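You operate a simulated robot arm through the tools that you are given. There is no shell and no other tool.

The job below is to be done with a simulated robot arm. You get a single attempt, and the scene is never put back.

TASK
Swap the blue handset for the purple one and run the table to 75 cm.
Fine: supply box off while plugs move; the old plug into its holder, the new one into the grey socket; run it with the new handset. Supply box on, and left on; other plugs and settings stay.

Only the result counts: the job must be done as asked and must still hold three seconds after the hand-in. Knocking over, shifting, dropping, spilling or breaking anything else fails it.

THE ROBOT
A 7-joint arm with a fingered hand, fixed in place. Base frame: the origin is at the foot of the arm, x ahead of it, y to its left, z up; the work surface is at about z = 820. Units: mm, rad, N and s.
Its first joint turns from -2.007 to 2.007 rad. Payload 5 kg.
The TCP is the grasp point between the finger pads, 32 mm short of the fingertips. In the tool frame z runs along the fingers and y along their closing line. The gripper opens to 160 mm. The gripper's body begins 89 mm behind the TCP. The gripper is a hand of 4 fingers: y runs from the thumb to the fingers, the wrist lies at [0, 0, -267] in the tool frame, and closing takes about 1.5 s.
Orientation is that of the tool frame in the base frame, as a unit quaternion [w, x, y, z]. With the fingers straight down and closing along the base's y, the tool's x points along the base's -x, its y along +y and its z along -z.

THE INTERFACE
- The arm moves only by the tool drive_tool. Its argument "steps" is a list of rows, each a list of 2 entries, a list of its own where there are three numbers: the shift along the base's x, y, z in mm, then the turn, a rotation vector about the base's x, y, z in rad. In form: [[[x, y, z], [ax, ay, az]], ...]. A call has 1 to 20 rows; each row shifts and turns the commanded pose from where the row before left it. "claw" is the opening, from 0 (shut) to 1 (fully open), set as the call begins (left out, the last holds). A row lasts 0.2 s, in which the tool goes at most 50 mm and 0.15 rad; a call with a longer step from one row to the next is refused whole, and so is a gripper value outside its range. Where a pose cannot be reached the arm comes as near as it can. A force on the tool above 40 N (or 10 N above the force at the start of the call, whichever is more), or a blocked arm, ends the call early, and 0.2 s more pass. Each finger travels about 45 mm/s and halts on what it meets, pressing with about 23 N; the grip force reading is that of the motor and also rises with nothing between the fingers. The clock runs only during rows and for 0.2 s after the last one: add rows that do not move to give the fingers time. It gives the time, the measured TCP pose, the force on the tool (base axes), the opening and the grip force at its end, in the units of the frame above (readings bear some noise), with the torque about the TCP (base axes, N m) and any sound that the robot's microphone picked up, and new pictures: "pictures" is both (left out), scene, wrist or none.
- Cameras (640 x 400 px; columns grow to the right, rows downward): "scene" is fixed at [220.6, 497, 1431.5]; the picture's right is [-0.59, -0.81, 0.00], its down [-0.51, 0.37, -0.77] and it looks along [0.63, -0.46, -0.63] (base axes); focal length 316 px, centre (320, 200). "wrist" rides on the gripper at [80, -4, -114] in the tool frame; the picture's right is [0.05, 1.00, 0.00], its down [-0.82, 0.04, -0.58] and it looks along [-0.58, 0.03, 0.82] (tool axes); focal length 265 px, centre (320, 200).
- move_column(by): slides the trunk up (or, below 0, down) by that many mm; the arm rides with it, the base frame stays. It gives what a move gives, with no picture.
- finger_targets(finger1, finger2, finger3, thumb_bend): sets how far each is bent, from 0 (flat) to 100 (curled in); at 30 the hand is open as for a grip, at 70 the pads meet at the TCP. One left out holds its place. A second passes; each finger stops where it meets its share of the squeeze, and holds until it gets a number again. A gripper value or a shape takes the hand back. It gives what a move gives, with no picture; readings hold the bend of each and the force on the fingers (four entries, about 0 where the hand has none), thumb and palm.
- set_grasp(shape): the hand has 4 fingers and takes this shape, open, in about a second: jaw (thumb against the fingers, like two jaws); tri (thumb and two fingers); tip (a fingertip pinch); poke (one finger out to press); point (the index stretched); flat (the hand flat); cup (the hand cupped); fist (a fist). The gripper value then closes the fingers along that shape, each until it touches; the sizes above hold for jaw. It gives what a move gives, with no picture.
- probe_pixels(camera, pixels): for up to 12 pixels [column, row] of the newest picture of that camera ("zoom" is the newest enlarged one), the place [x, y, z] in the base frame of the surface seen there, good to about 3 mm. It takes no simulated time.
- enlarge(camera, box): a new picture of the part [left, top, right, bottom] of that camera's present view, enlarged. It takes no simulated time.
- job_done(): hands the job in; it is judged then, once.

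Open the gripper and draw the arm clear of the work before you hand the job in, unless the task says otherwise.

The tools are called after ">>>" by a JSON object that holds its "api" and its "payload". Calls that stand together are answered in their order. drive_tool: Moves the arm, as the interface text tells. Its arguments: {"type":"object","properties":{"steps":{"type":"array"},"claw":{"type":"number"},"pictures":{"type":"string","enum":["both","scene","wrist","none"]}},"required":["steps"]} The other tools are called the same way: move_column (by) slides the trunk up or down; set_grasp (shape) gives the hand a shape; finger_targets (finger1, finger2, finger3, thumb_bend) moves the fingers one by one; probe_pixels (camera, pixels) gives the place of the surface under pixels of a picture; enlarge (camera, box) takes an enlarged picture of a part of a camera's view; job_done () hands the job in.

At the start:

```text
clock: 0.0
ee_pos: [702.5, 222.4, 1140.3]
orientation: [0.001, 0.0, 1.0, 0.001]
wrist_force: [0.0, -0.3, 0.3]
wrist_torque: [-0.02, 0.0, 0.03]
grip_width: 160.1
gripper_force: 0.0
shape: jaw
bend: [30.0, 30.0, 30.0, 30.0]
finger forces: [0.0, 0.0, 0.0, 0.0, 0.0, 0.0]
trunk travel left (down, up): [-650.0, 340.0]
```

scene: 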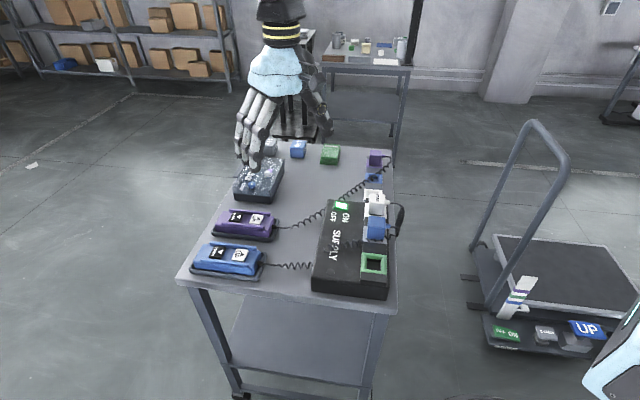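
wrist: 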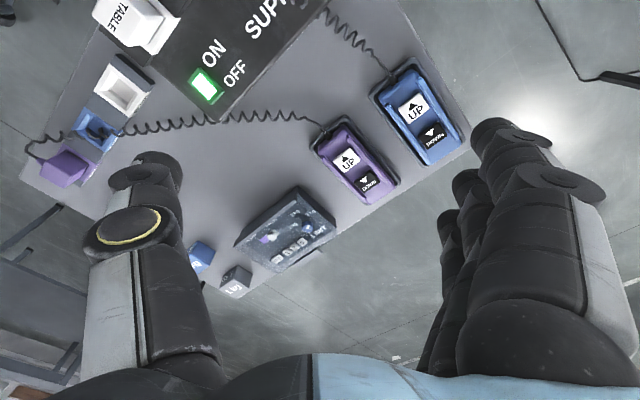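

The scene picture shows the supply box around (350,250), with handsets at (245,222) and (228,258). I'll enlarge both views to understand the plugs, sockets and buttons.

>>> {"api": "enlarge", "payload": {"camera": "scene", "box": [300, 140, 420, 310]}}

>>> {"api": "enlarge", "payload": {"camera": "scene", "box": [180, 130, 340, 290]}}

>>> {"api": "enlarge", "payload": {"camera": "scene", "box": [460, 250, 640, 400]}}

>>> {"api": "enlarge", "payload": {"camera": "wrist", "box": [0, 0, 320, 200]}}

```text
2.35 times, centred on (360, 225) of scene
```

zoom: 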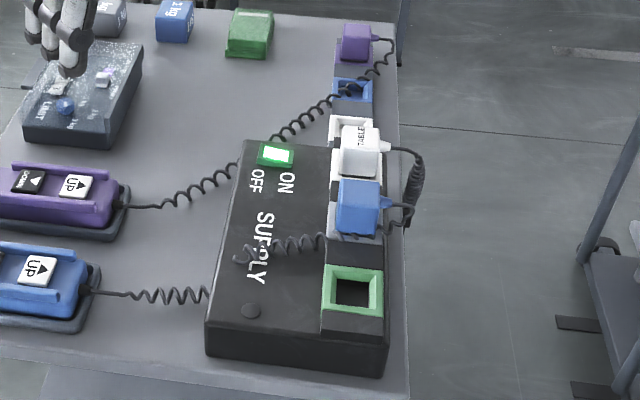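

```text
2.50 times, centred on (260, 210) of scene
```

zoom: 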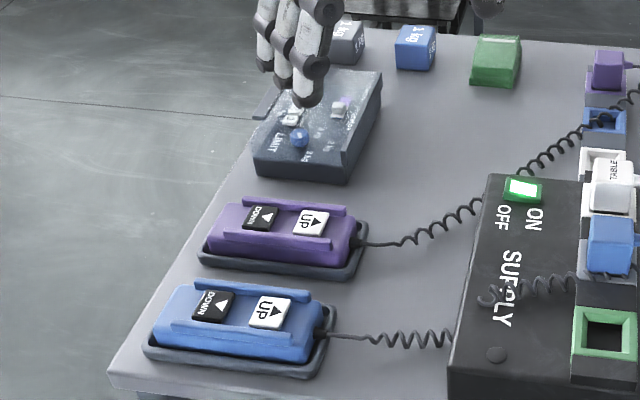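

```text
2.67 times, centred on (550, 325) of scene
```

zoom: 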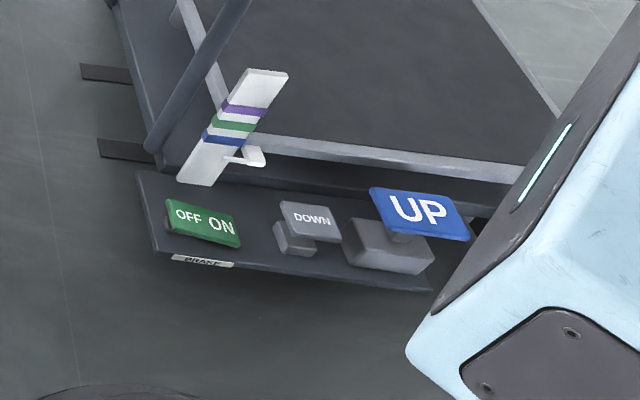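

```text
2.00 times, centred on (160, 100) of wrist
```

zoom: 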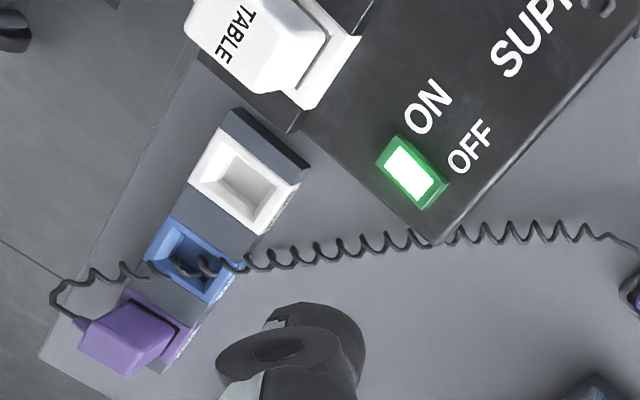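

The blue plug sits in the grey socket near (376,228), the blue holder is empty at (373,178), and the purple plug is in its holder at (376,158). I'll probe those places plus the switch and the lift table.

>>> {"api": "probe_pixels", "payload": {"camera": "scene", "pixels": [[376, 219], [376, 234], [374, 262], [376, 152], [375, 177], [373, 195], [376, 200], [342, 205], [330, 225], [390, 226], [386, 152], [320, 280]]}}

>>> {"api": "probe_pixels", "payload": {"camera": "scene", "pixels": [[256, 218], [238, 216], [240, 255], [218, 252], [590, 327], [545, 330], [505, 333], [525, 285], [514, 306], [560, 250], [262, 172], [265, 190]]}}

```text
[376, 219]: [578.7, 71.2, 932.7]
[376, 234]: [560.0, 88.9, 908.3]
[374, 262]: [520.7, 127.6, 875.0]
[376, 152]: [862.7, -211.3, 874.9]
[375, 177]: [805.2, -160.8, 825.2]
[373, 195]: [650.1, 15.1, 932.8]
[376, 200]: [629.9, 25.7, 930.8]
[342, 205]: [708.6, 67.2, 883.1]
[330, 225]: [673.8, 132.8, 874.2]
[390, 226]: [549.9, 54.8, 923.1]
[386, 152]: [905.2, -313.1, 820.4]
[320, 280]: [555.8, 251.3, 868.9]
```

```text
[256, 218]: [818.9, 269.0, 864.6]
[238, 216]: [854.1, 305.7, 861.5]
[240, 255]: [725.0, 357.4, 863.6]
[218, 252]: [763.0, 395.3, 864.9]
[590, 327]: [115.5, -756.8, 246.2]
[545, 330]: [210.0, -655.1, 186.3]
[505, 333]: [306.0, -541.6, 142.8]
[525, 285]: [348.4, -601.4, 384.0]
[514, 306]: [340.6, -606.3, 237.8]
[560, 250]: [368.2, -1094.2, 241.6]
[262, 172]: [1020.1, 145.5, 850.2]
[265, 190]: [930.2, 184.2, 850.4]
```

I'll take enlarged wrist views of the handsets and the limit box to read their labels.

>>> {"api": "enlarge", "payload": {"camera": "wrist", "box": [300, 50, 480, 220]}}

>>> {"api": "enlarge", "payload": {"camera": "wrist", "box": [180, 170, 350, 310]}}

>>> {"api": "enlarge", "payload": {"camera": "scene", "box": [490, 260, 570, 340]}}

>>> {"api": "enlarge", "payload": {"camera": "scene", "box": [450, 110, 640, 260]}}

```text
2.35 times, centred on (390, 135) of wrist
```

zoom: 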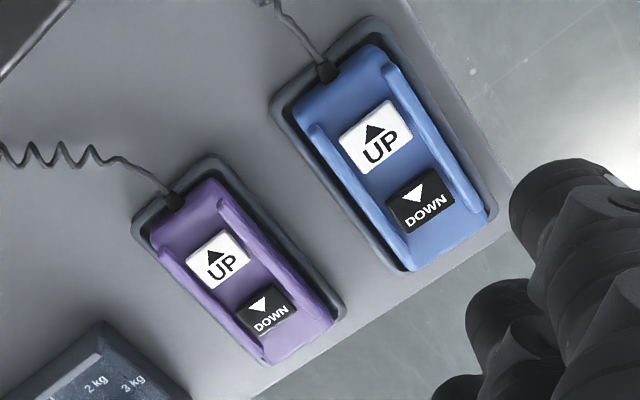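

```text
2.86 times, centred on (265, 240) of wrist
```

zoom: 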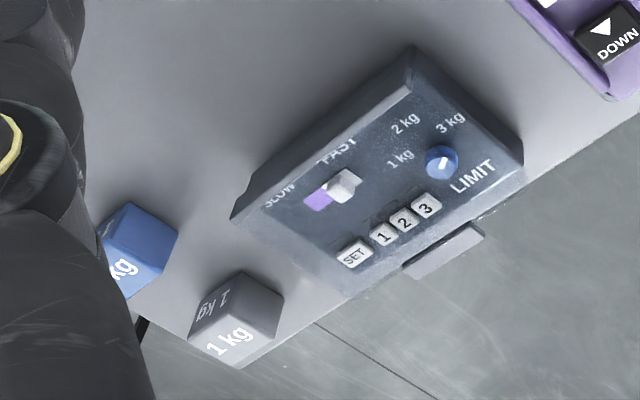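

```text
5.00 times, centred on (530, 300) of scene
```

zoom: 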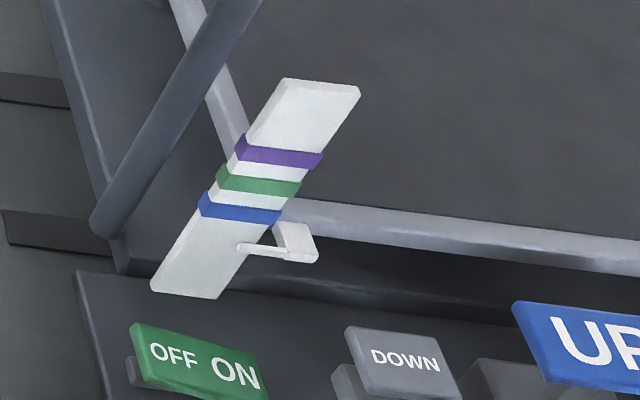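

```text
2.67 times, centred on (545, 185) of scene
```

zoom: 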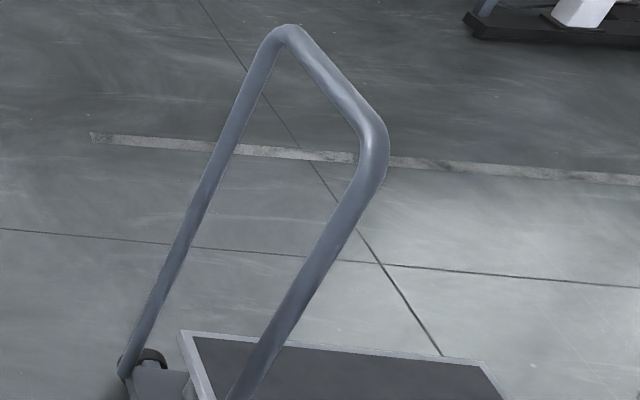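

I need to find which table is the powered one and how its height is read. I'll enlarge the background table at (365,60), the base at (625,115) and the wall sign at (610,5).

>>> {"api": "enlarge", "payload": {"camera": "scene", "box": [290, 0, 430, 150]}}

>>> {"api": "enlarge", "payload": {"camera": "scene", "box": [560, 0, 640, 140]}}

>>> {"api": "probe_pixels", "payload": {"camera": "scene", "pixels": [[365, 62], [350, 60], [365, 105], [627, 115], [610, 5], [370, 130], [345, 50], [402, 30], [505, 180], [540, 125], [230, 300], [300, 335]]}}

```text
2.67 times, centred on (360, 75) of scene
```

zoom: 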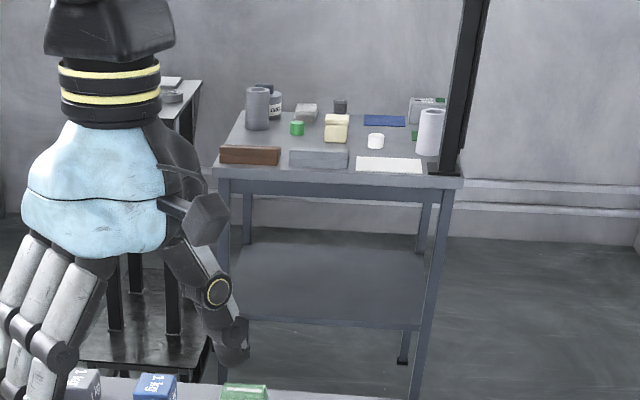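

```text
2.86 times, centred on (600, 70) of scene
```

zoom: 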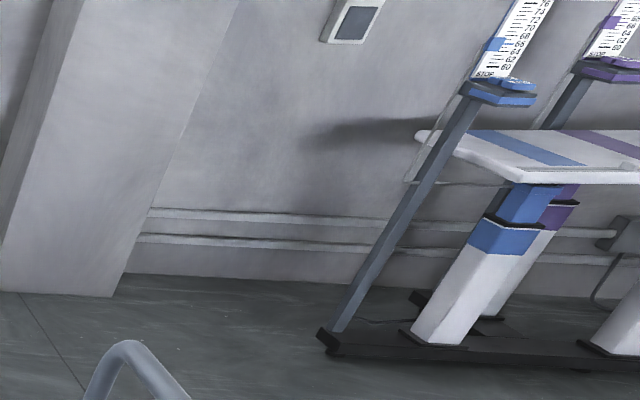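

```text
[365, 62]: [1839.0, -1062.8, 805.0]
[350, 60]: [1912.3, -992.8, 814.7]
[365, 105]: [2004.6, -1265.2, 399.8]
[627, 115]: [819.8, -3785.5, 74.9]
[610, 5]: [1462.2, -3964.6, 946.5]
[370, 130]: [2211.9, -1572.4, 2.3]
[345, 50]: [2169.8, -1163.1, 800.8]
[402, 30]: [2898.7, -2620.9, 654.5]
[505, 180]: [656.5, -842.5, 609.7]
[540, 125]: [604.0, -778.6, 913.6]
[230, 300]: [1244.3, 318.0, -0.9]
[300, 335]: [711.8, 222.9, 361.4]
```

The enlarged view shows two columns with height scales at the right edge, one blue and one purple. I'll zoom in more there.

>>> {"api": "enlarge", "payload": {"camera": "scene", "box": [608, 0, 640, 40]}}

>>> {"api": "enlarge", "payload": {"camera": "scene", "box": [590, 30, 640, 140]}}

>>> {"api": "probe_pixels", "payload": {"camera": "scene", "pixels": [[627, 31], [620, 70], [624, 60], [636, 60], [638, 20], [637, 10], [639, 45], [639, 100], [636, 5], [639, 22]]}}

```text
10.00 times, centred on (624, 20) of scene
```

zoom: 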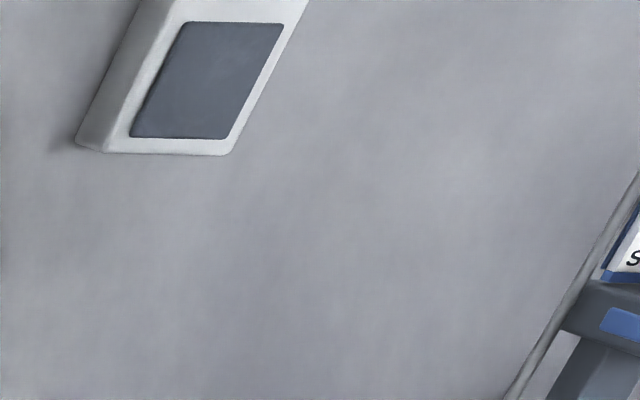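

```text
3.64 times, centred on (615, 85) of scene
```

zoom: 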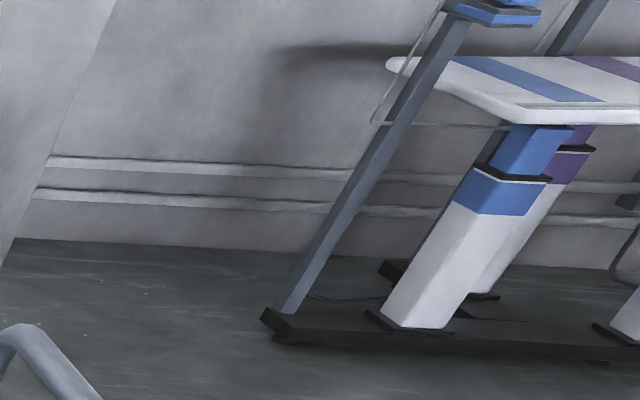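

```text
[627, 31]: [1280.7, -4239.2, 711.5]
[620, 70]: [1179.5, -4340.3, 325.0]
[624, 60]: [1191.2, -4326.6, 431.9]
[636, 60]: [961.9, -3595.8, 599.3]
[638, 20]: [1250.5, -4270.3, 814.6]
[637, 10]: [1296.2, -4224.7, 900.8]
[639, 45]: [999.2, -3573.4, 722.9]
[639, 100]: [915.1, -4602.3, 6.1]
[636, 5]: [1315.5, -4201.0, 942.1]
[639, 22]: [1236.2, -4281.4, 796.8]
```

The enlarge tool keeps its aspect ratio and shows things beyond the picture edge, so I'll use a tall narrow box at the right edge to see the lift tables.

>>> {"api": "enlarge", "payload": {"camera": "scene", "box": [638, 0, 640, 150]}}

>>> {"api": "enlarge", "payload": {"camera": "scene", "box": [638, 0, 640, 50]}}

>>> {"api": "enlarge", "payload": {"camera": "scene", "box": [638, 0, 640, 398]}}

```text
2.67 times, centred on (639, 75) of scene
```

zoom: 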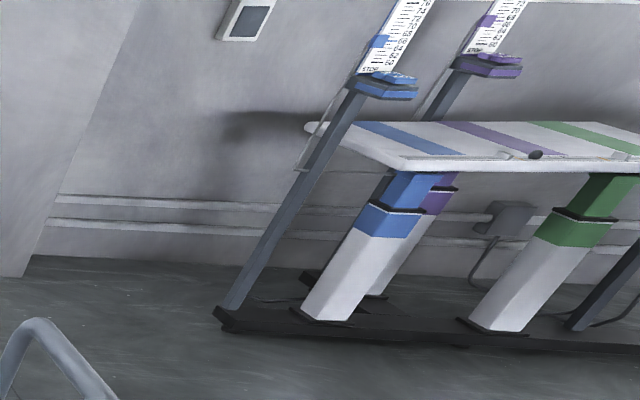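

```text
8.00 times, centred on (639, 25) of scene
```

zoom: 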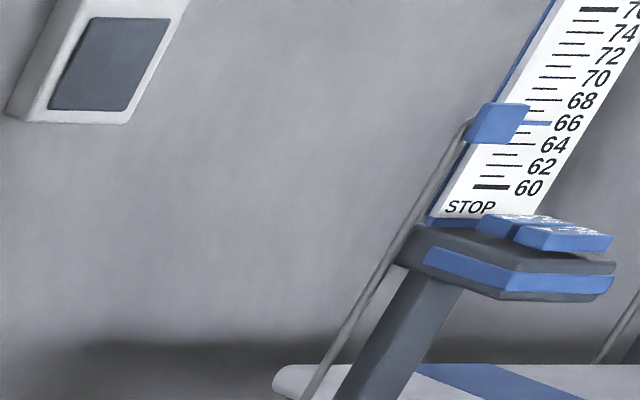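

```text
1.01 times, centred on (639, 199) of scene (not enlarged: the box is as wide or as high as the picture)
```

zoom: 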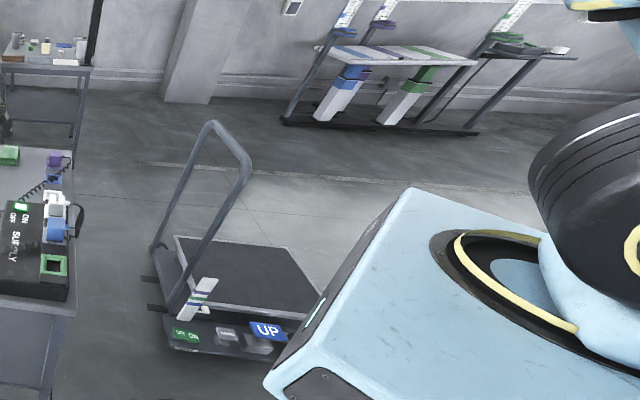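

The lift table far behind has three scales (blue, purple, green), and the blue pointer reads about 66. I'll try boxes reaching outside the picture to see all the scales.

>>> {"api": "enlarge", "payload": {"camera": "scene", "box": [638, 0, 640, 84]}}

>>> {"api": "enlarge", "payload": {"camera": "scene", "box": [640, -40, 740, 30]}}

>>> {"api": "enlarge", "payload": {"camera": "scene", "box": [638, 0, 640, 118]}}

```text
4.76 times, centred on (639, 42) of scene
```

zoom: 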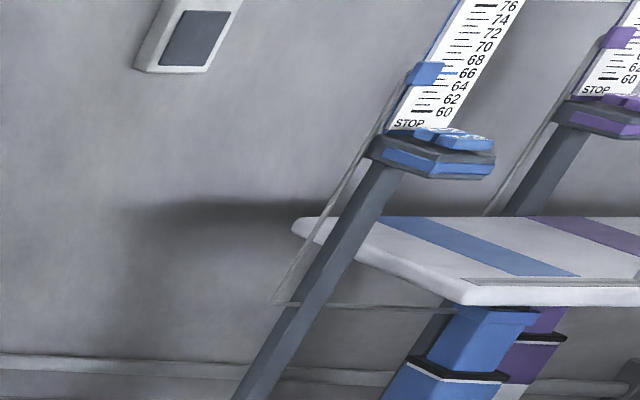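

```text
refused: -40 is not a number from 0 to 400
```

```text
3.39 times, centred on (639, 59) of scene
```

zoom: 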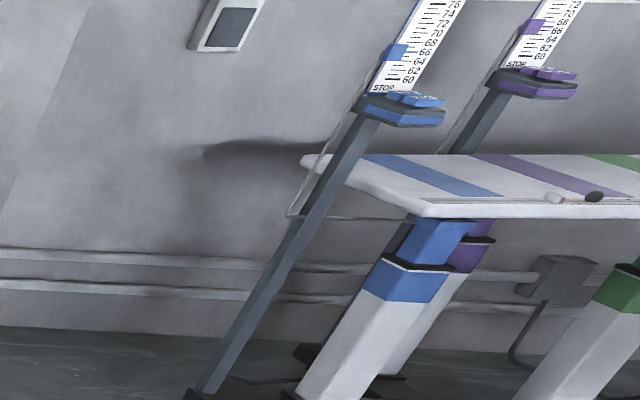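

I'll probe the lift table in the newest zoom: table top, blue pointer, and scale marks, to see how height relates to the scale.

>>> {"api": "probe_pixels", "payload": {"camera": "zoom", "pixels": [[420, 180], [560, 180], [350, 160], [397, 52], [393, 79], [532, 27], [540, 58], [620, 190], [555, 198], [594, 197], [425, 262], [460, 255]]}}

>>> {"api": "enlarge", "payload": {"camera": "scene", "box": [638, 0, 640, 200]}}

```text
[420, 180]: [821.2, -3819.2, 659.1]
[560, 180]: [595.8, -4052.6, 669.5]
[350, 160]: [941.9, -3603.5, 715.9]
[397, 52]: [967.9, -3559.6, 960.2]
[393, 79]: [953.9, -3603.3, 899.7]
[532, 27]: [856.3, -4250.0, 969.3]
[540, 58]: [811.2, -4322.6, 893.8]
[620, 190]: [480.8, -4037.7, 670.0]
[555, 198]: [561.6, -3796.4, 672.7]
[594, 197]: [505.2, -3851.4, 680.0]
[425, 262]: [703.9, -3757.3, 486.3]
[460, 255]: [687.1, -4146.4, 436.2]
```

```text
2.00 times, centred on (639, 100) of scene
```

zoom: 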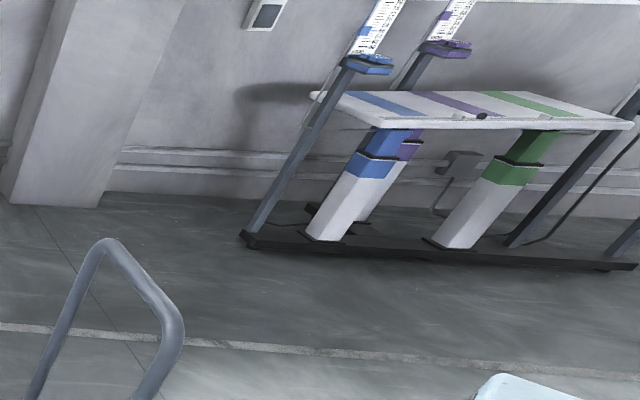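

The table top probes at about z=665 and the blue pointer reads about 66, so the scale is height in cm. Now I'll move the hand at the present height toward (600,50) so the wrist camera sees the supply box, plugs and holders.

>>> {"api": "drive_tool", "payload": {"steps": [[[-17, -29, 0], [0, 0, 0]], [[-17, -29, 0], [0, 0, 0]], [[-17, -29, 0], [0, 0, 0]], [[-17, -29, 0], [0, 0, 0]], [[-17, -29, 0], [0, 0, 0]], [[-17, -29, 0], [0, 0, 0]], [[0, 0, 0], [0, 0, 0]]], "pictures": "both"}}

```text
clock: 1.6
ee_pos: [597.9, 49.0, 1141.8]
orientation: [0.0, 0.0, 1.0, 0.0]
wrist_force: [0.5, -0.1, 0.1]
wrist_torque: [-0.05, 0.0, 0.0]
grip_width: 160.0
gripper_force: 0.0
shape: jaw
bend: [30.0, 30.0, 30.0, 30.0]
finger forces: [0.0, 0.0, 0.0, 0.0, 0.1, 0.1]
trunk travel left (down, up): [-650.0, 340.0]
```

scene: 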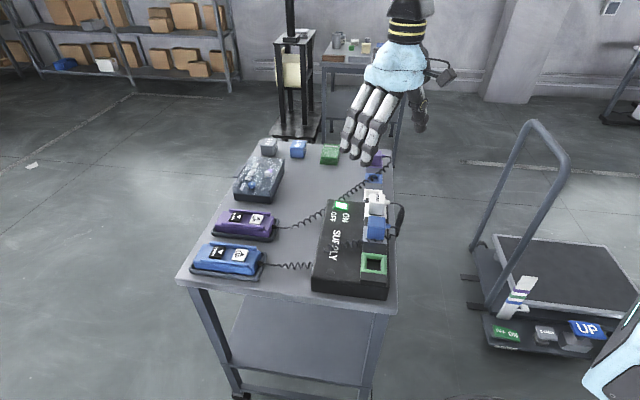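
wrist: 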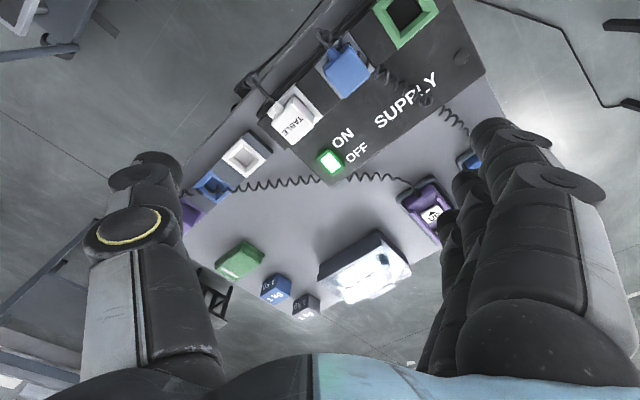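

The blue plug is now at (347,68) in the wrist view, the switch at (331,160) and the holders at (240,155), (213,185) and (190,215). I'll enlarge each.

>>> {"api": "enlarge", "payload": {"camera": "wrist", "box": [260, 0, 440, 112]}}

>>> {"api": "enlarge", "payload": {"camera": "wrist", "box": [290, 130, 380, 186]}}

>>> {"api": "enlarge", "payload": {"camera": "wrist", "box": [150, 120, 290, 240]}}

>>> {"api": "enlarge", "payload": {"camera": "scene", "box": [320, 185, 420, 305]}}

>>> {"api": "enlarge", "payload": {"camera": "scene", "box": [340, 145, 400, 215]}}

```text
3.56 times, centred on (350, 56) of wrist
```

zoom: 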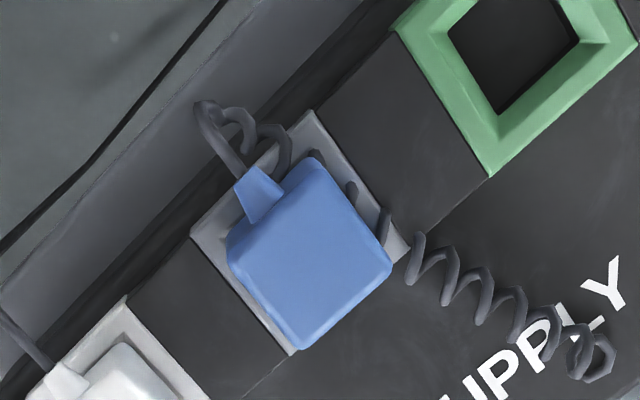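

```text
7.11 times, centred on (335, 158) of wrist
```

zoom: 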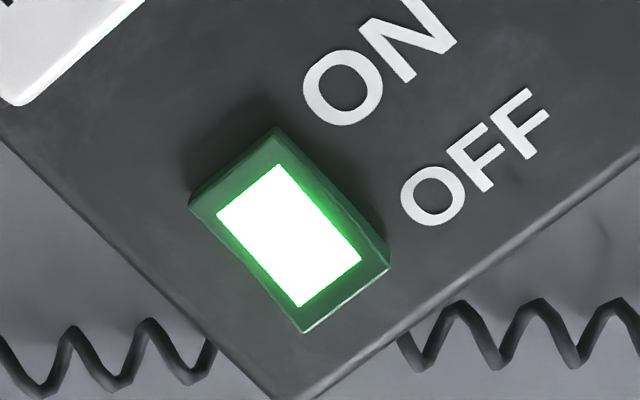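

```text
3.33 times, centred on (220, 180) of wrist
```

zoom: 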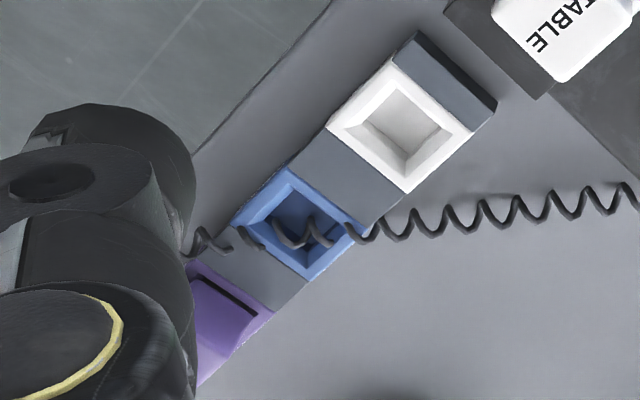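

```text
3.33 times, centred on (370, 245) of scene
```

zoom: 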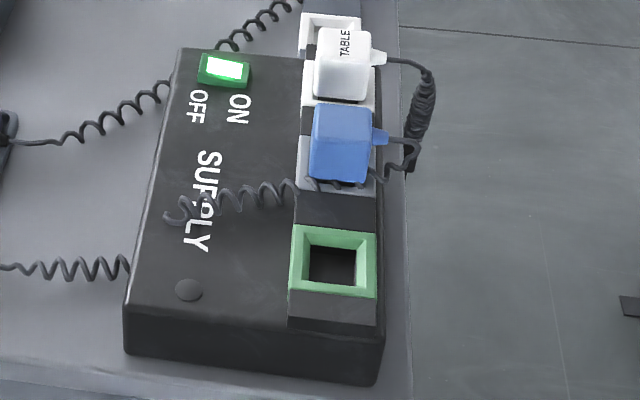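

```text
5.71 times, centred on (370, 180) of scene
```

zoom: 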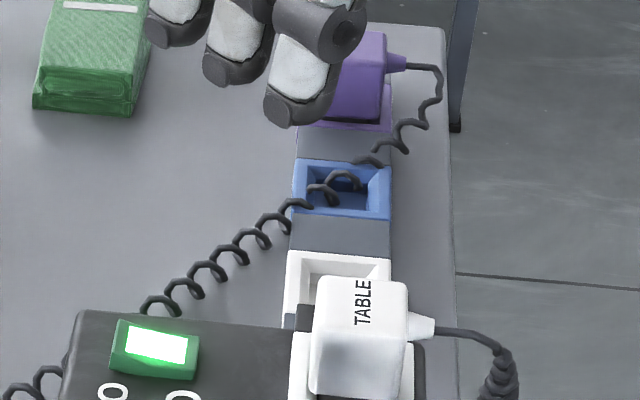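

I'll probe precise geometry: the switch ends in a wrist zoom, the blue plug and the socket frame.

>>> {"api": "enlarge", "payload": {"camera": "wrist", "box": [290, 130, 380, 186]}}

>>> {"api": "probe_pixels", "payload": {"camera": "zoom", "pixels": [[200, 205], [275, 135], [380, 262], [308, 322], [290, 235], [245, 180], [340, 285], [290, 380], [160, 200], [340, 95], [430, 195], [265, 215]]}}

>>> {"api": "enlarge", "payload": {"camera": "wrist", "box": [260, 0, 440, 112]}}

>>> {"api": "probe_pixels", "payload": {"camera": "zoom", "pixels": [[240, 245], [315, 165], [388, 262], [300, 340], [310, 255], [200, 235], [310, 118], [405, 245], [295, 350], [258, 195], [345, 140], [150, 320]]}}

```text
7.11 times, centred on (335, 158) of wrist
```

zoom: 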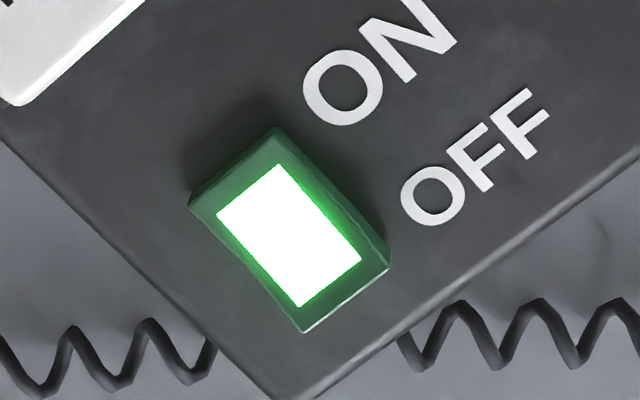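

```text
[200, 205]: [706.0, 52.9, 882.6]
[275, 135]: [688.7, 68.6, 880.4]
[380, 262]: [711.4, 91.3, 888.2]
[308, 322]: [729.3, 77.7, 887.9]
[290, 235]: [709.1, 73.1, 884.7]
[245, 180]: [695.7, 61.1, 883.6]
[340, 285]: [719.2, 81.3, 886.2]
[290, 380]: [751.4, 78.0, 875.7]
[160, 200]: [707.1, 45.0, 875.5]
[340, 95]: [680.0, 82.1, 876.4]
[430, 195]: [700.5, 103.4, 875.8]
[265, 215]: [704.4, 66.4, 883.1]
```

```text
3.56 times, centred on (350, 56) of wrist
```

zoom: 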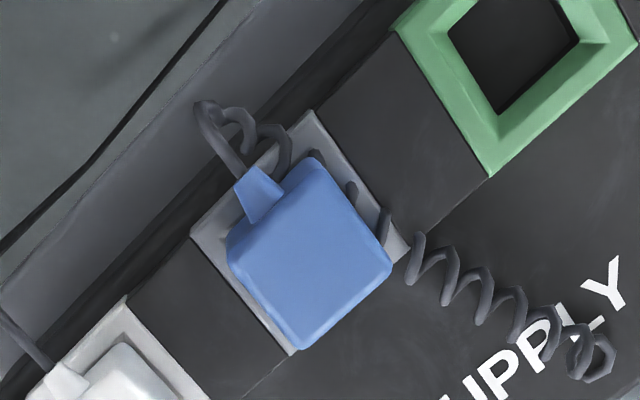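

```text
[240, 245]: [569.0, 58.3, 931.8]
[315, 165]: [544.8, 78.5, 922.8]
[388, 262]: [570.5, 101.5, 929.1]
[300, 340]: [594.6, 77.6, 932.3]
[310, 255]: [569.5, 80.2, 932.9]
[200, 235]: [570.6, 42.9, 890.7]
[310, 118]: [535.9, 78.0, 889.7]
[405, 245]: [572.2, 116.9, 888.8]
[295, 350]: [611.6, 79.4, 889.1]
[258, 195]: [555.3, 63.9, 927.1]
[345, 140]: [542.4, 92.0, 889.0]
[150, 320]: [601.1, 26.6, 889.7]
```

The switch's OFF end is raised (z≈888 at (720,84)) and its ON end is down (z≈881 at (697,61)). The plug top is centred near (570,79,932). I'll look at the hand's own geometry and probe the holders.

>>> {"api": "enlarge", "payload": {"camera": "scene", "box": [330, 60, 450, 180]}}

>>> {"api": "enlarge", "payload": {"camera": "wrist", "box": [180, 110, 290, 220]}}

>>> {"api": "probe_pixels", "payload": {"camera": "zoom", "pixels": [[330, 140], [410, 60], [480, 130], [395, 210], [405, 130], [215, 245], [285, 185], [358, 245], [300, 300], [270, 255], [190, 285], [255, 330]]}}

```text
3.33 times, centred on (390, 120) of scene
```

zoom: 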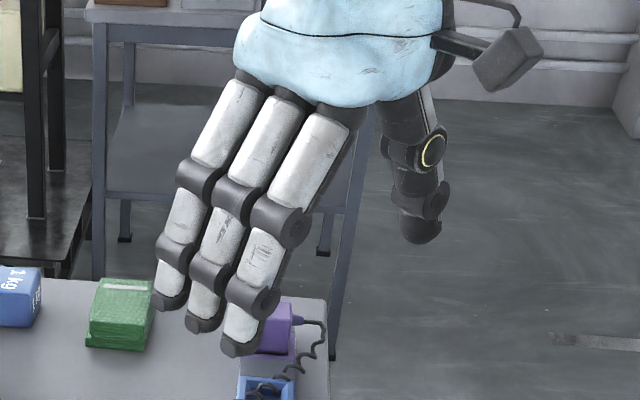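

```text
3.64 times, centred on (235, 165) of wrist
```

zoom: 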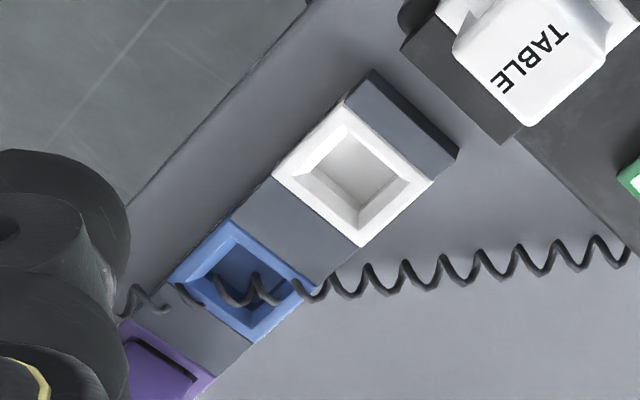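

```text
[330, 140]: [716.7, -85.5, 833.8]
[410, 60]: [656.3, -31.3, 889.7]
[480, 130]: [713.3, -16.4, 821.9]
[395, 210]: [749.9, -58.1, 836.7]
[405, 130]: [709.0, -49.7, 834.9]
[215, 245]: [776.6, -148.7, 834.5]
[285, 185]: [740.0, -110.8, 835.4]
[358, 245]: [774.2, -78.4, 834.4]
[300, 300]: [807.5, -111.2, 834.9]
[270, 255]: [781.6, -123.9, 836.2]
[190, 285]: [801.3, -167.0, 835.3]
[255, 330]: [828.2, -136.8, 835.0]
```

I probed with the previous zoom's pixel layout, so I'll re-probe this newest wrist zoom at the white holder (345,172), the blue holder (243,283) and the purple plug (150,360).

>>> {"api": "probe_pixels", "payload": {"camera": "zoom", "pixels": [[278, 170], [345, 107], [428, 182], [362, 243], [355, 178], [173, 283], [230, 225], [312, 288], [253, 340], [232, 272], [270, 325], [210, 378]]}}

>>> {"api": "probe_pixels", "payload": {"camera": "scene", "pixels": [[378, 155], [381, 158], [374, 161], [380, 165], [387, 163], [371, 172], [384, 172], [377, 178], [372, 186], [383, 190]]}}

```text
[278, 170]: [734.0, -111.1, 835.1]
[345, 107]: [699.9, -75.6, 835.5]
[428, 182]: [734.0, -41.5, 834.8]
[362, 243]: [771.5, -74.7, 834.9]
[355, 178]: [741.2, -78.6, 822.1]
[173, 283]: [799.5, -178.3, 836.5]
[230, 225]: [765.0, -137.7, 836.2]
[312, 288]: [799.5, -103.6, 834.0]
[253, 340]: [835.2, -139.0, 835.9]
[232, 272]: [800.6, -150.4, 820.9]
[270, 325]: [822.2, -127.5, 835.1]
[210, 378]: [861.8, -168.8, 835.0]
```

```text
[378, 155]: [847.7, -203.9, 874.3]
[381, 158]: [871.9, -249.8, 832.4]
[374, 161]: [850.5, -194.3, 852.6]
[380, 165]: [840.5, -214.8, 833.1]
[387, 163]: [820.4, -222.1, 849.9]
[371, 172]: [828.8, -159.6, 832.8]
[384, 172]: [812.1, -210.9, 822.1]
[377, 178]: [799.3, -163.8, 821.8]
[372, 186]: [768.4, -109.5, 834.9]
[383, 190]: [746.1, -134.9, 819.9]
```

The holders' frames are at z≈835 with a 91 mm pitch along the 45° line: blue holder centre ≈(800,-140), purple ≈(865,-204); the grey socket centre is ≈(573,79) at z≈890. I'll form the poke shape first to see where the pressing fingertip lies.

>>> {"api": "set_grasp", "payload": {"shape": "poke"}}

>>> {"api": "drive_tool", "payload": {"steps": [[[0, 0, 0], [0, 0, 0]]], "pictures": "both"}}

>>> {"api": "enlarge", "payload": {"camera": "scene", "box": [330, 60, 450, 180]}}

```text
clock: 2.5
ee_pos: [600.1, 48.8, 1141.8]
orientation: [-0.001, 0.0, 1.0, 0.0]
wrist_force: [-0.6, 1.2, 0.7]
wrist_torque: [-0.03, 0.01, 0.01]
grip_width: 0.1
gripper_force: 0.0
shape: poke
bend: [100.0, 100.0, 100.0, 47.0]
finger forces: [0.0, 0.1, 0.1, 0.0, 0.1, 0.0]
trunk travel left (down, up): [-650.0, 340.0]
```

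```text
clock: 2.9
ee_pos: [598.8, 50.0, 1140.9]
orientation: [0.0, 0.0, 1.0, 0.0]
wrist_force: [-0.2, 0.7, 0.2]
wrist_torque: [-0.02, -0.02, 0.02]
grip_width: 0.0
gripper_force: 0.1
shape: poke
bend: [100.0, 100.0, 100.0, 47.0]
finger forces: [0.0, 0.1, 0.0, 0.0, 0.1, 0.1]
trunk travel left (down, up): [-650.0, 340.0]
```

scene: 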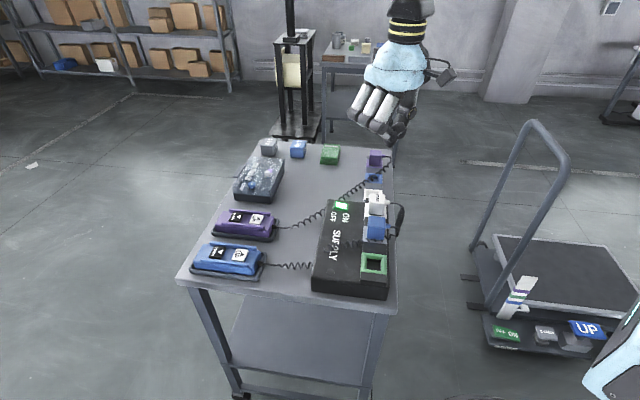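
wrist: 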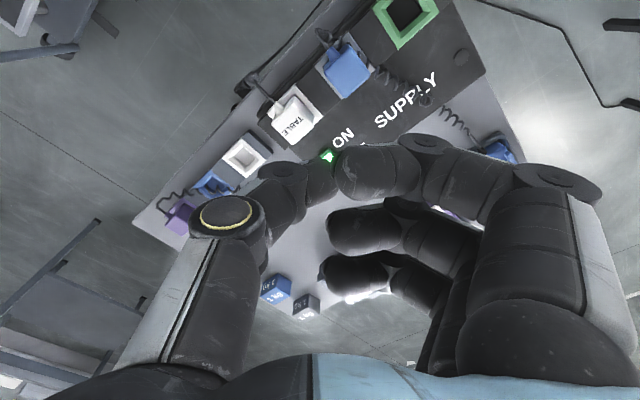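

```text
3.33 times, centred on (390, 120) of scene
```

zoom: 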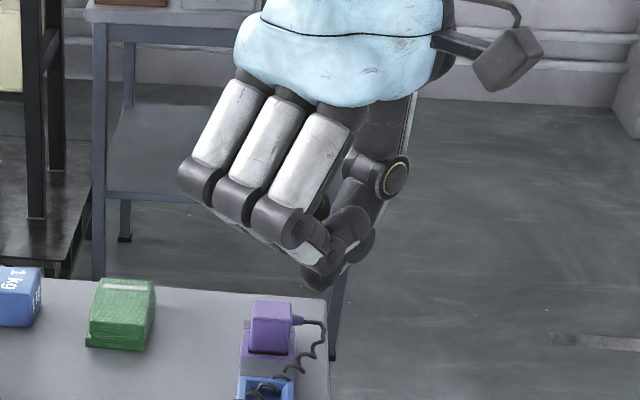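

In the poke shape all three fingers are curled and none stands out clearly. I'll try "point", which stretches the index.

>>> {"api": "set_grasp", "payload": {"shape": "point"}}

>>> {"api": "drive_tool", "payload": {"steps": [[[0, 0, 0], [0, 0, 0]]], "pictures": "both"}}

>>> {"api": "enlarge", "payload": {"camera": "scene", "box": [330, 60, 450, 180]}}

```text
clock: 3.8
ee_pos: [599.2, 48.1, 1141.1]
orientation: [0.0, -0.001, 1.0, 0.0]
wrist_force: [0.1, -0.3, -0.5]
wrist_torque: [0.0, 0.02, 0.0]
grip_width: 152.3
gripper_force: 0.0
shape: point
bend: [30.0, 100.0, 100.0, 54.0]
finger forces: [0.0, 0.1, 0.1, 0.0, 0.1, 0.1]
trunk travel left (down, up): [-650.0, 340.0]
```

```text
clock: 4.2
ee_pos: [599.1, 48.9, 1140.7]
orientation: [0.0, 0.0, 1.0, -0.001]
wrist_force: [0.0, 0.7, 0.5]
wrist_torque: [-0.01, 0.02, -0.01]
grip_width: 152.3
gripper_force: 0.1
shape: point
bend: [30.0, 100.0, 100.0, 54.0]
finger forces: [0.0, 0.0, 0.1, 0.0, 0.0, 0.0]
trunk travel left (down, up): [-650.0, 340.0]
```

scene: 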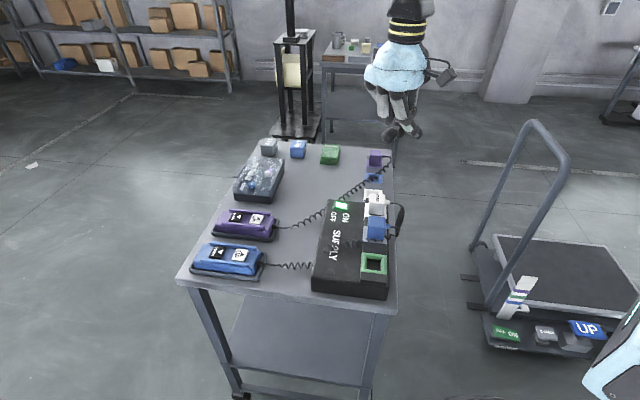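
wrist: 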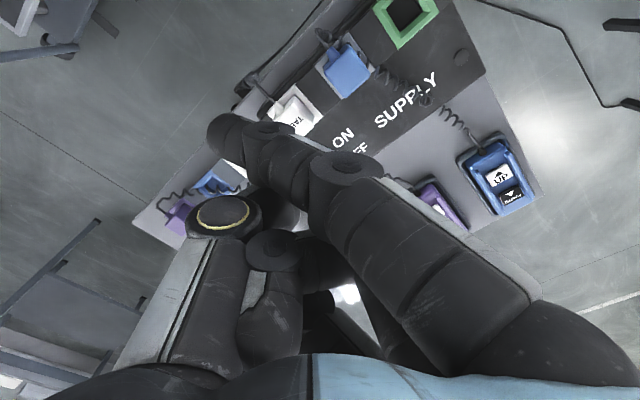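

```text
3.33 times, centred on (390, 120) of scene
```

zoom: 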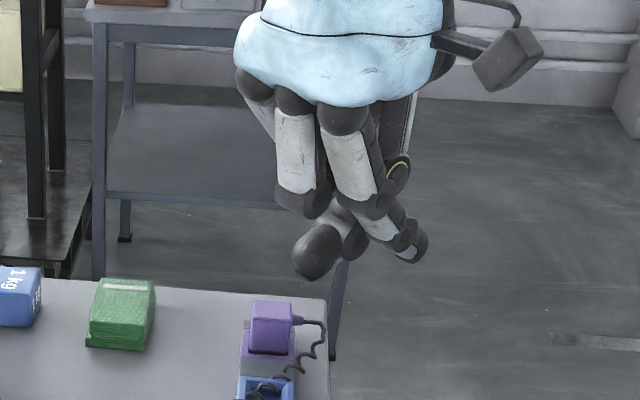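

In "point" the index slants across the palm, which is awkward. I'll go back to jaw and curl fingers 2 and 3 individually, leaving the index at about the grip centre and the thumb open.

>>> {"api": "set_grasp", "payload": {"shape": "jaw"}}

>>> {"api": "finger_targets", "payload": {"finger1": 50, "finger2": 100, "finger3": 100, "thumb_bend": 20}}

>>> {"api": "drive_tool", "payload": {"steps": [[[0, 0, 0], [0, 0, 0]]], "pictures": "both"}}

>>> {"api": "enlarge", "payload": {"camera": "scene", "box": [330, 60, 450, 180]}}

```text
clock: 5.1
ee_pos: [599.6, 48.4, 1142.5]
orientation: [0.0, 0.0, 1.0, 0.0]
wrist_force: [-0.1, 0.0, 0.4]
wrist_torque: [0.03, -0.01, 0.0]
grip_width: 159.8
gripper_force: 0.1
shape: jaw
bend: [30.0, 30.0, 30.0, 30.0]
finger forces: [0.0, 0.0, 0.0, 0.0, 0.0, 0.1]
trunk travel left (down, up): [-650.0, 340.0]
```

```text
clock: 6.1
ee_pos: [598.4, 49.3, 1141.7]
orientation: [0.0, 0.0, 1.0, 0.0]
wrist_force: [0.1, -0.7, 0.6]
wrist_torque: [0.01, 0.01, 0.01]
grip_width: 142.4
gripper_force: 0.1
shape: fingers
bend: [50.0, 100.0, 100.0, 20.0]
finger forces: [0.1, 0.0, 0.0, 0.1, 0.1, 0.0]
trunk travel left (down, up): [-650.0, 340.0]
```

```text
clock: 6.5
ee_pos: [599.3, 49.5, 1142.0]
orientation: [0.0, 0.0, 1.0, -0.001]
wrist_force: [0.1, -0.1, 0.3]
wrist_torque: [0.02, -0.02, -0.04]
grip_width: 142.4
gripper_force: 0.2
shape: fingers
bend: [50.0, 100.0, 100.0, 20.0]
finger forces: [0.0, 0.0, 0.0, 0.1, 0.0, 0.0]
trunk travel left (down, up): [-650.0, 340.0]
```

scene: 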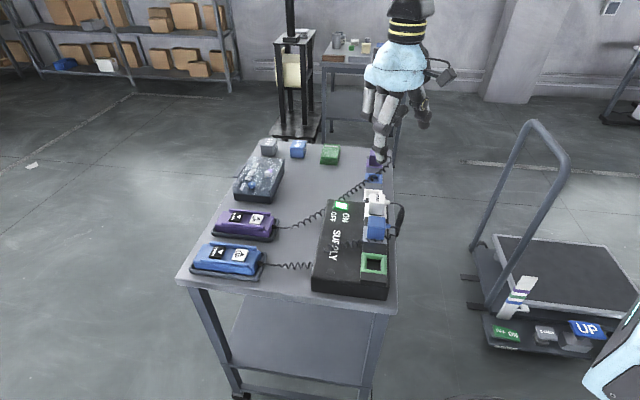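
wrist: 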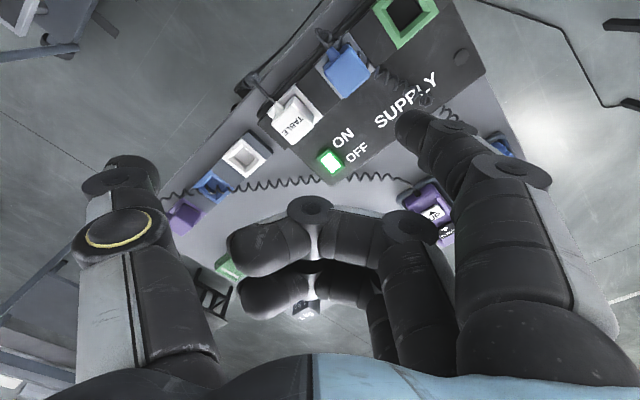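

```text
3.33 times, centred on (390, 120) of scene
```

zoom: 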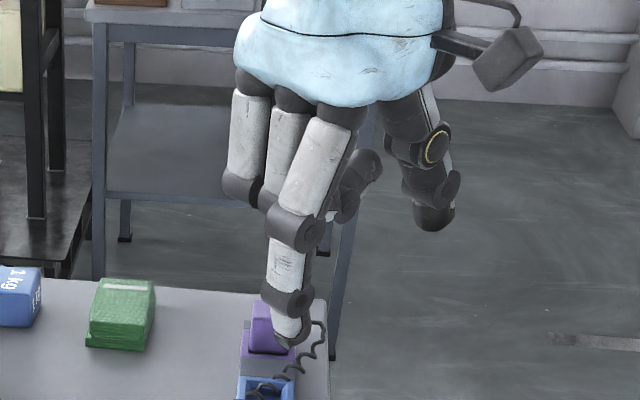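

Now the index stands alone, its tip at about (381,161) in the scene and (413,125) in the wrist picture. I'll probe the tip from both cameras.

>>> {"api": "probe_pixels", "payload": {"camera": "zoom", "pixels": [[288, 338], [285, 330], [297, 335], [278, 325], [290, 345], [285, 300], [433, 225], [340, 200], [432, 200], [370, 165]]}}

>>> {"api": "probe_pixels", "payload": {"camera": "wrist", "pixels": [[410, 122], [402, 130], [415, 115], [405, 140], [420, 130], [425, 150], [110, 170], [250, 300], [235, 245]]}}

```text
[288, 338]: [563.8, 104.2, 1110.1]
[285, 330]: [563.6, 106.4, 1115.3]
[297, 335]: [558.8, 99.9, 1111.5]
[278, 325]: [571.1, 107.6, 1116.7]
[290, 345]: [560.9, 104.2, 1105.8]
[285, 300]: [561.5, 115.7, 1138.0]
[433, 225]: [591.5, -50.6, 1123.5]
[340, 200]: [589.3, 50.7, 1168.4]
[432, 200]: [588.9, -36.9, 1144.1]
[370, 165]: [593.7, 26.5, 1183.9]
```

```text
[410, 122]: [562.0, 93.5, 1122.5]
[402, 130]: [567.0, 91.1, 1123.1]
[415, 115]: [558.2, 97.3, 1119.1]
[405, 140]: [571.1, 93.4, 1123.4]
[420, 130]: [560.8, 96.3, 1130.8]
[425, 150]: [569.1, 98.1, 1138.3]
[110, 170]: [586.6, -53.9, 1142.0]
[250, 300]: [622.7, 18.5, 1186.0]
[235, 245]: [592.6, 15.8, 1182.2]
```

The index tip is at about (562,100,1105), an offset of (-36,+50,-36) from the TCP. I'll move above the switch's OFF end (716,80) with the tip about 25 mm above it.

>>> {"api": "drive_tool", "payload": {"steps": [[[38, -5, 0], [0, 0, 0]], [[38, -5, 0], [0, 0, 0]], [[38, -5, 0], [0, 0, 0]], [[39, -5, 0], [0, 0, 0]], [[0, 0, -40], [0, 0, 0]], [[0, 0, -40], [0, 0, 0]], [[0, 0, -40], [0, 0, 0]], [[0, 0, -40], [0, 0, 0]], [[0, 0, -30], [0, 0, 0]], [[0, 0, 0], [0, 0, 0]]], "pictures": "both"}}

>>> {"api": "enlarge", "payload": {"camera": "scene", "box": [310, 160, 400, 240]}}

>>> {"api": "enlarge", "payload": {"camera": "wrist", "box": [330, 50, 510, 180]}}

```text
clock: 8.7
ee_pos: [752.6, 28.5, 951.4]
orientation: [0.0, 0.001, 1.0, 0.0]
wrist_force: [-0.6, 0.2, 0.1]
wrist_torque: [0.01, -0.01, 0.02]
grip_width: 142.6
gripper_force: 0.0
shape: fingers
bend: [50.0, 100.0, 100.0, 20.0]
finger forces: [0.1, 0.0, 0.0, 0.1, 0.1, 0.0]
trunk travel left (down, up): [-650.0, 340.0]
```

scene: 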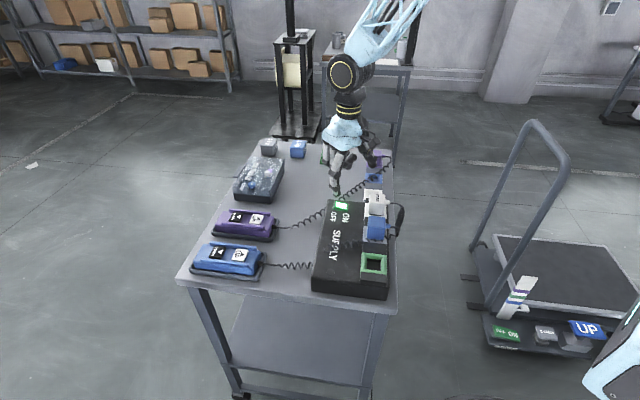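
wrist: 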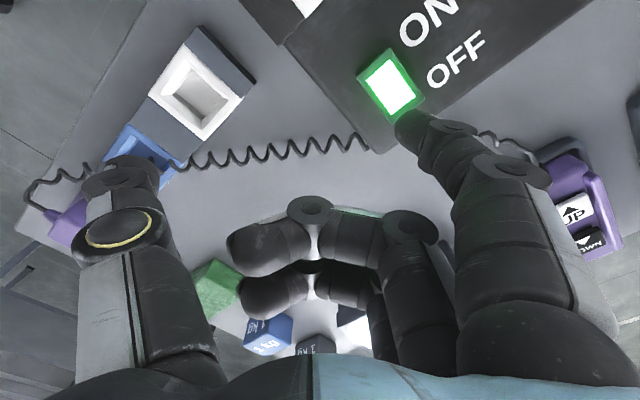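

```text
5.00 times, centred on (355, 200) of scene
```

zoom: 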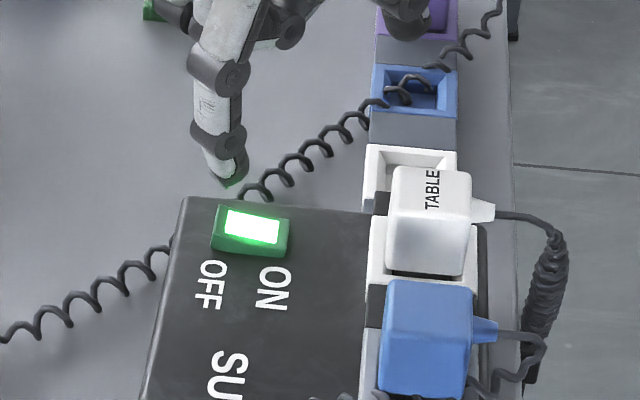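

```text
3.08 times, centred on (420, 115) of wrist
```

zoom: 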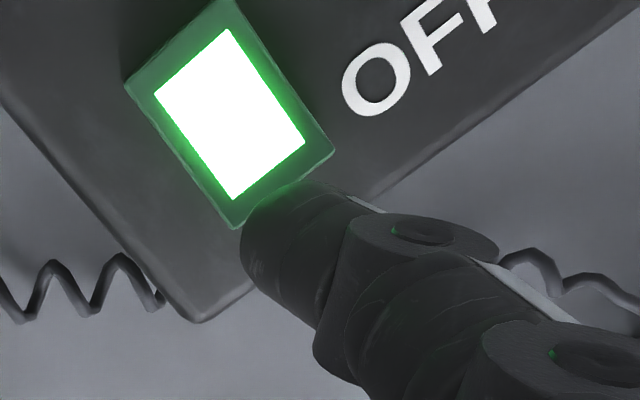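

The fingertip hovers just beyond the switch at (336,195) in the scene. I'll probe the tip to measure its exact location against the switch.

>>> {"api": "enlarge", "payload": {"camera": "scene", "box": [320, 175, 365, 215]}}

>>> {"api": "probe_pixels", "payload": {"camera": "zoom", "pixels": [[260, 290], [235, 300], [250, 280], [240, 310], [210, 270], [280, 260], [245, 200], [300, 370], [390, 380], [330, 360]]}}

```text
10.00 times, centred on (342, 195) of scene
```

zoom: 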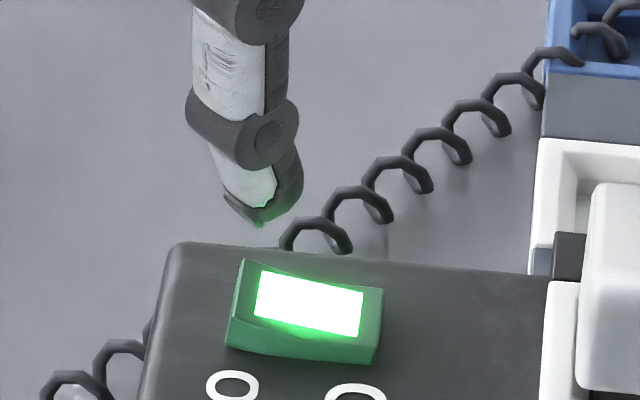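

```text
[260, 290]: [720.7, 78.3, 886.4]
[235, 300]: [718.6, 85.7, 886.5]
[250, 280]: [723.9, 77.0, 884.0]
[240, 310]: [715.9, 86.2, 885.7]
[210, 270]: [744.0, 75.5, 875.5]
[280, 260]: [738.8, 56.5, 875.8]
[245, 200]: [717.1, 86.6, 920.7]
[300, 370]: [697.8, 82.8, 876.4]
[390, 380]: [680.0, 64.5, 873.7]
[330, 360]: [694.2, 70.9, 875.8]
```

In this zoom the fingertip's bottom is at about (258,222). I'll probe around it.

>>> {"api": "probe_pixels", "payload": {"camera": "zoom", "pixels": [[255, 215], [260, 221], [238, 205], [270, 207], [285, 190], [295, 165], [225, 180], [250, 222]]}}

>>> {"api": "probe_pixels", "payload": {"camera": "wrist", "pixels": [[396, 125], [400, 115], [410, 110], [400, 135], [412, 140], [420, 120]]}}

```text
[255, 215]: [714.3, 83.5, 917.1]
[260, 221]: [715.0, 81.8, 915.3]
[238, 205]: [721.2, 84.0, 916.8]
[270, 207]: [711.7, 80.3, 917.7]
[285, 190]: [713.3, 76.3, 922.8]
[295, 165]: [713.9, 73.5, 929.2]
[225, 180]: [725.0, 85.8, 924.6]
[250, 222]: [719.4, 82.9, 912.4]
```

```text
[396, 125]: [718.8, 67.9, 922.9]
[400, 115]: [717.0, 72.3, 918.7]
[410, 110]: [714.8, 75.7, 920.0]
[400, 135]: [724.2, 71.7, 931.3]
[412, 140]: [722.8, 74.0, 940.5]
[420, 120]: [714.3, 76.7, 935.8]
```

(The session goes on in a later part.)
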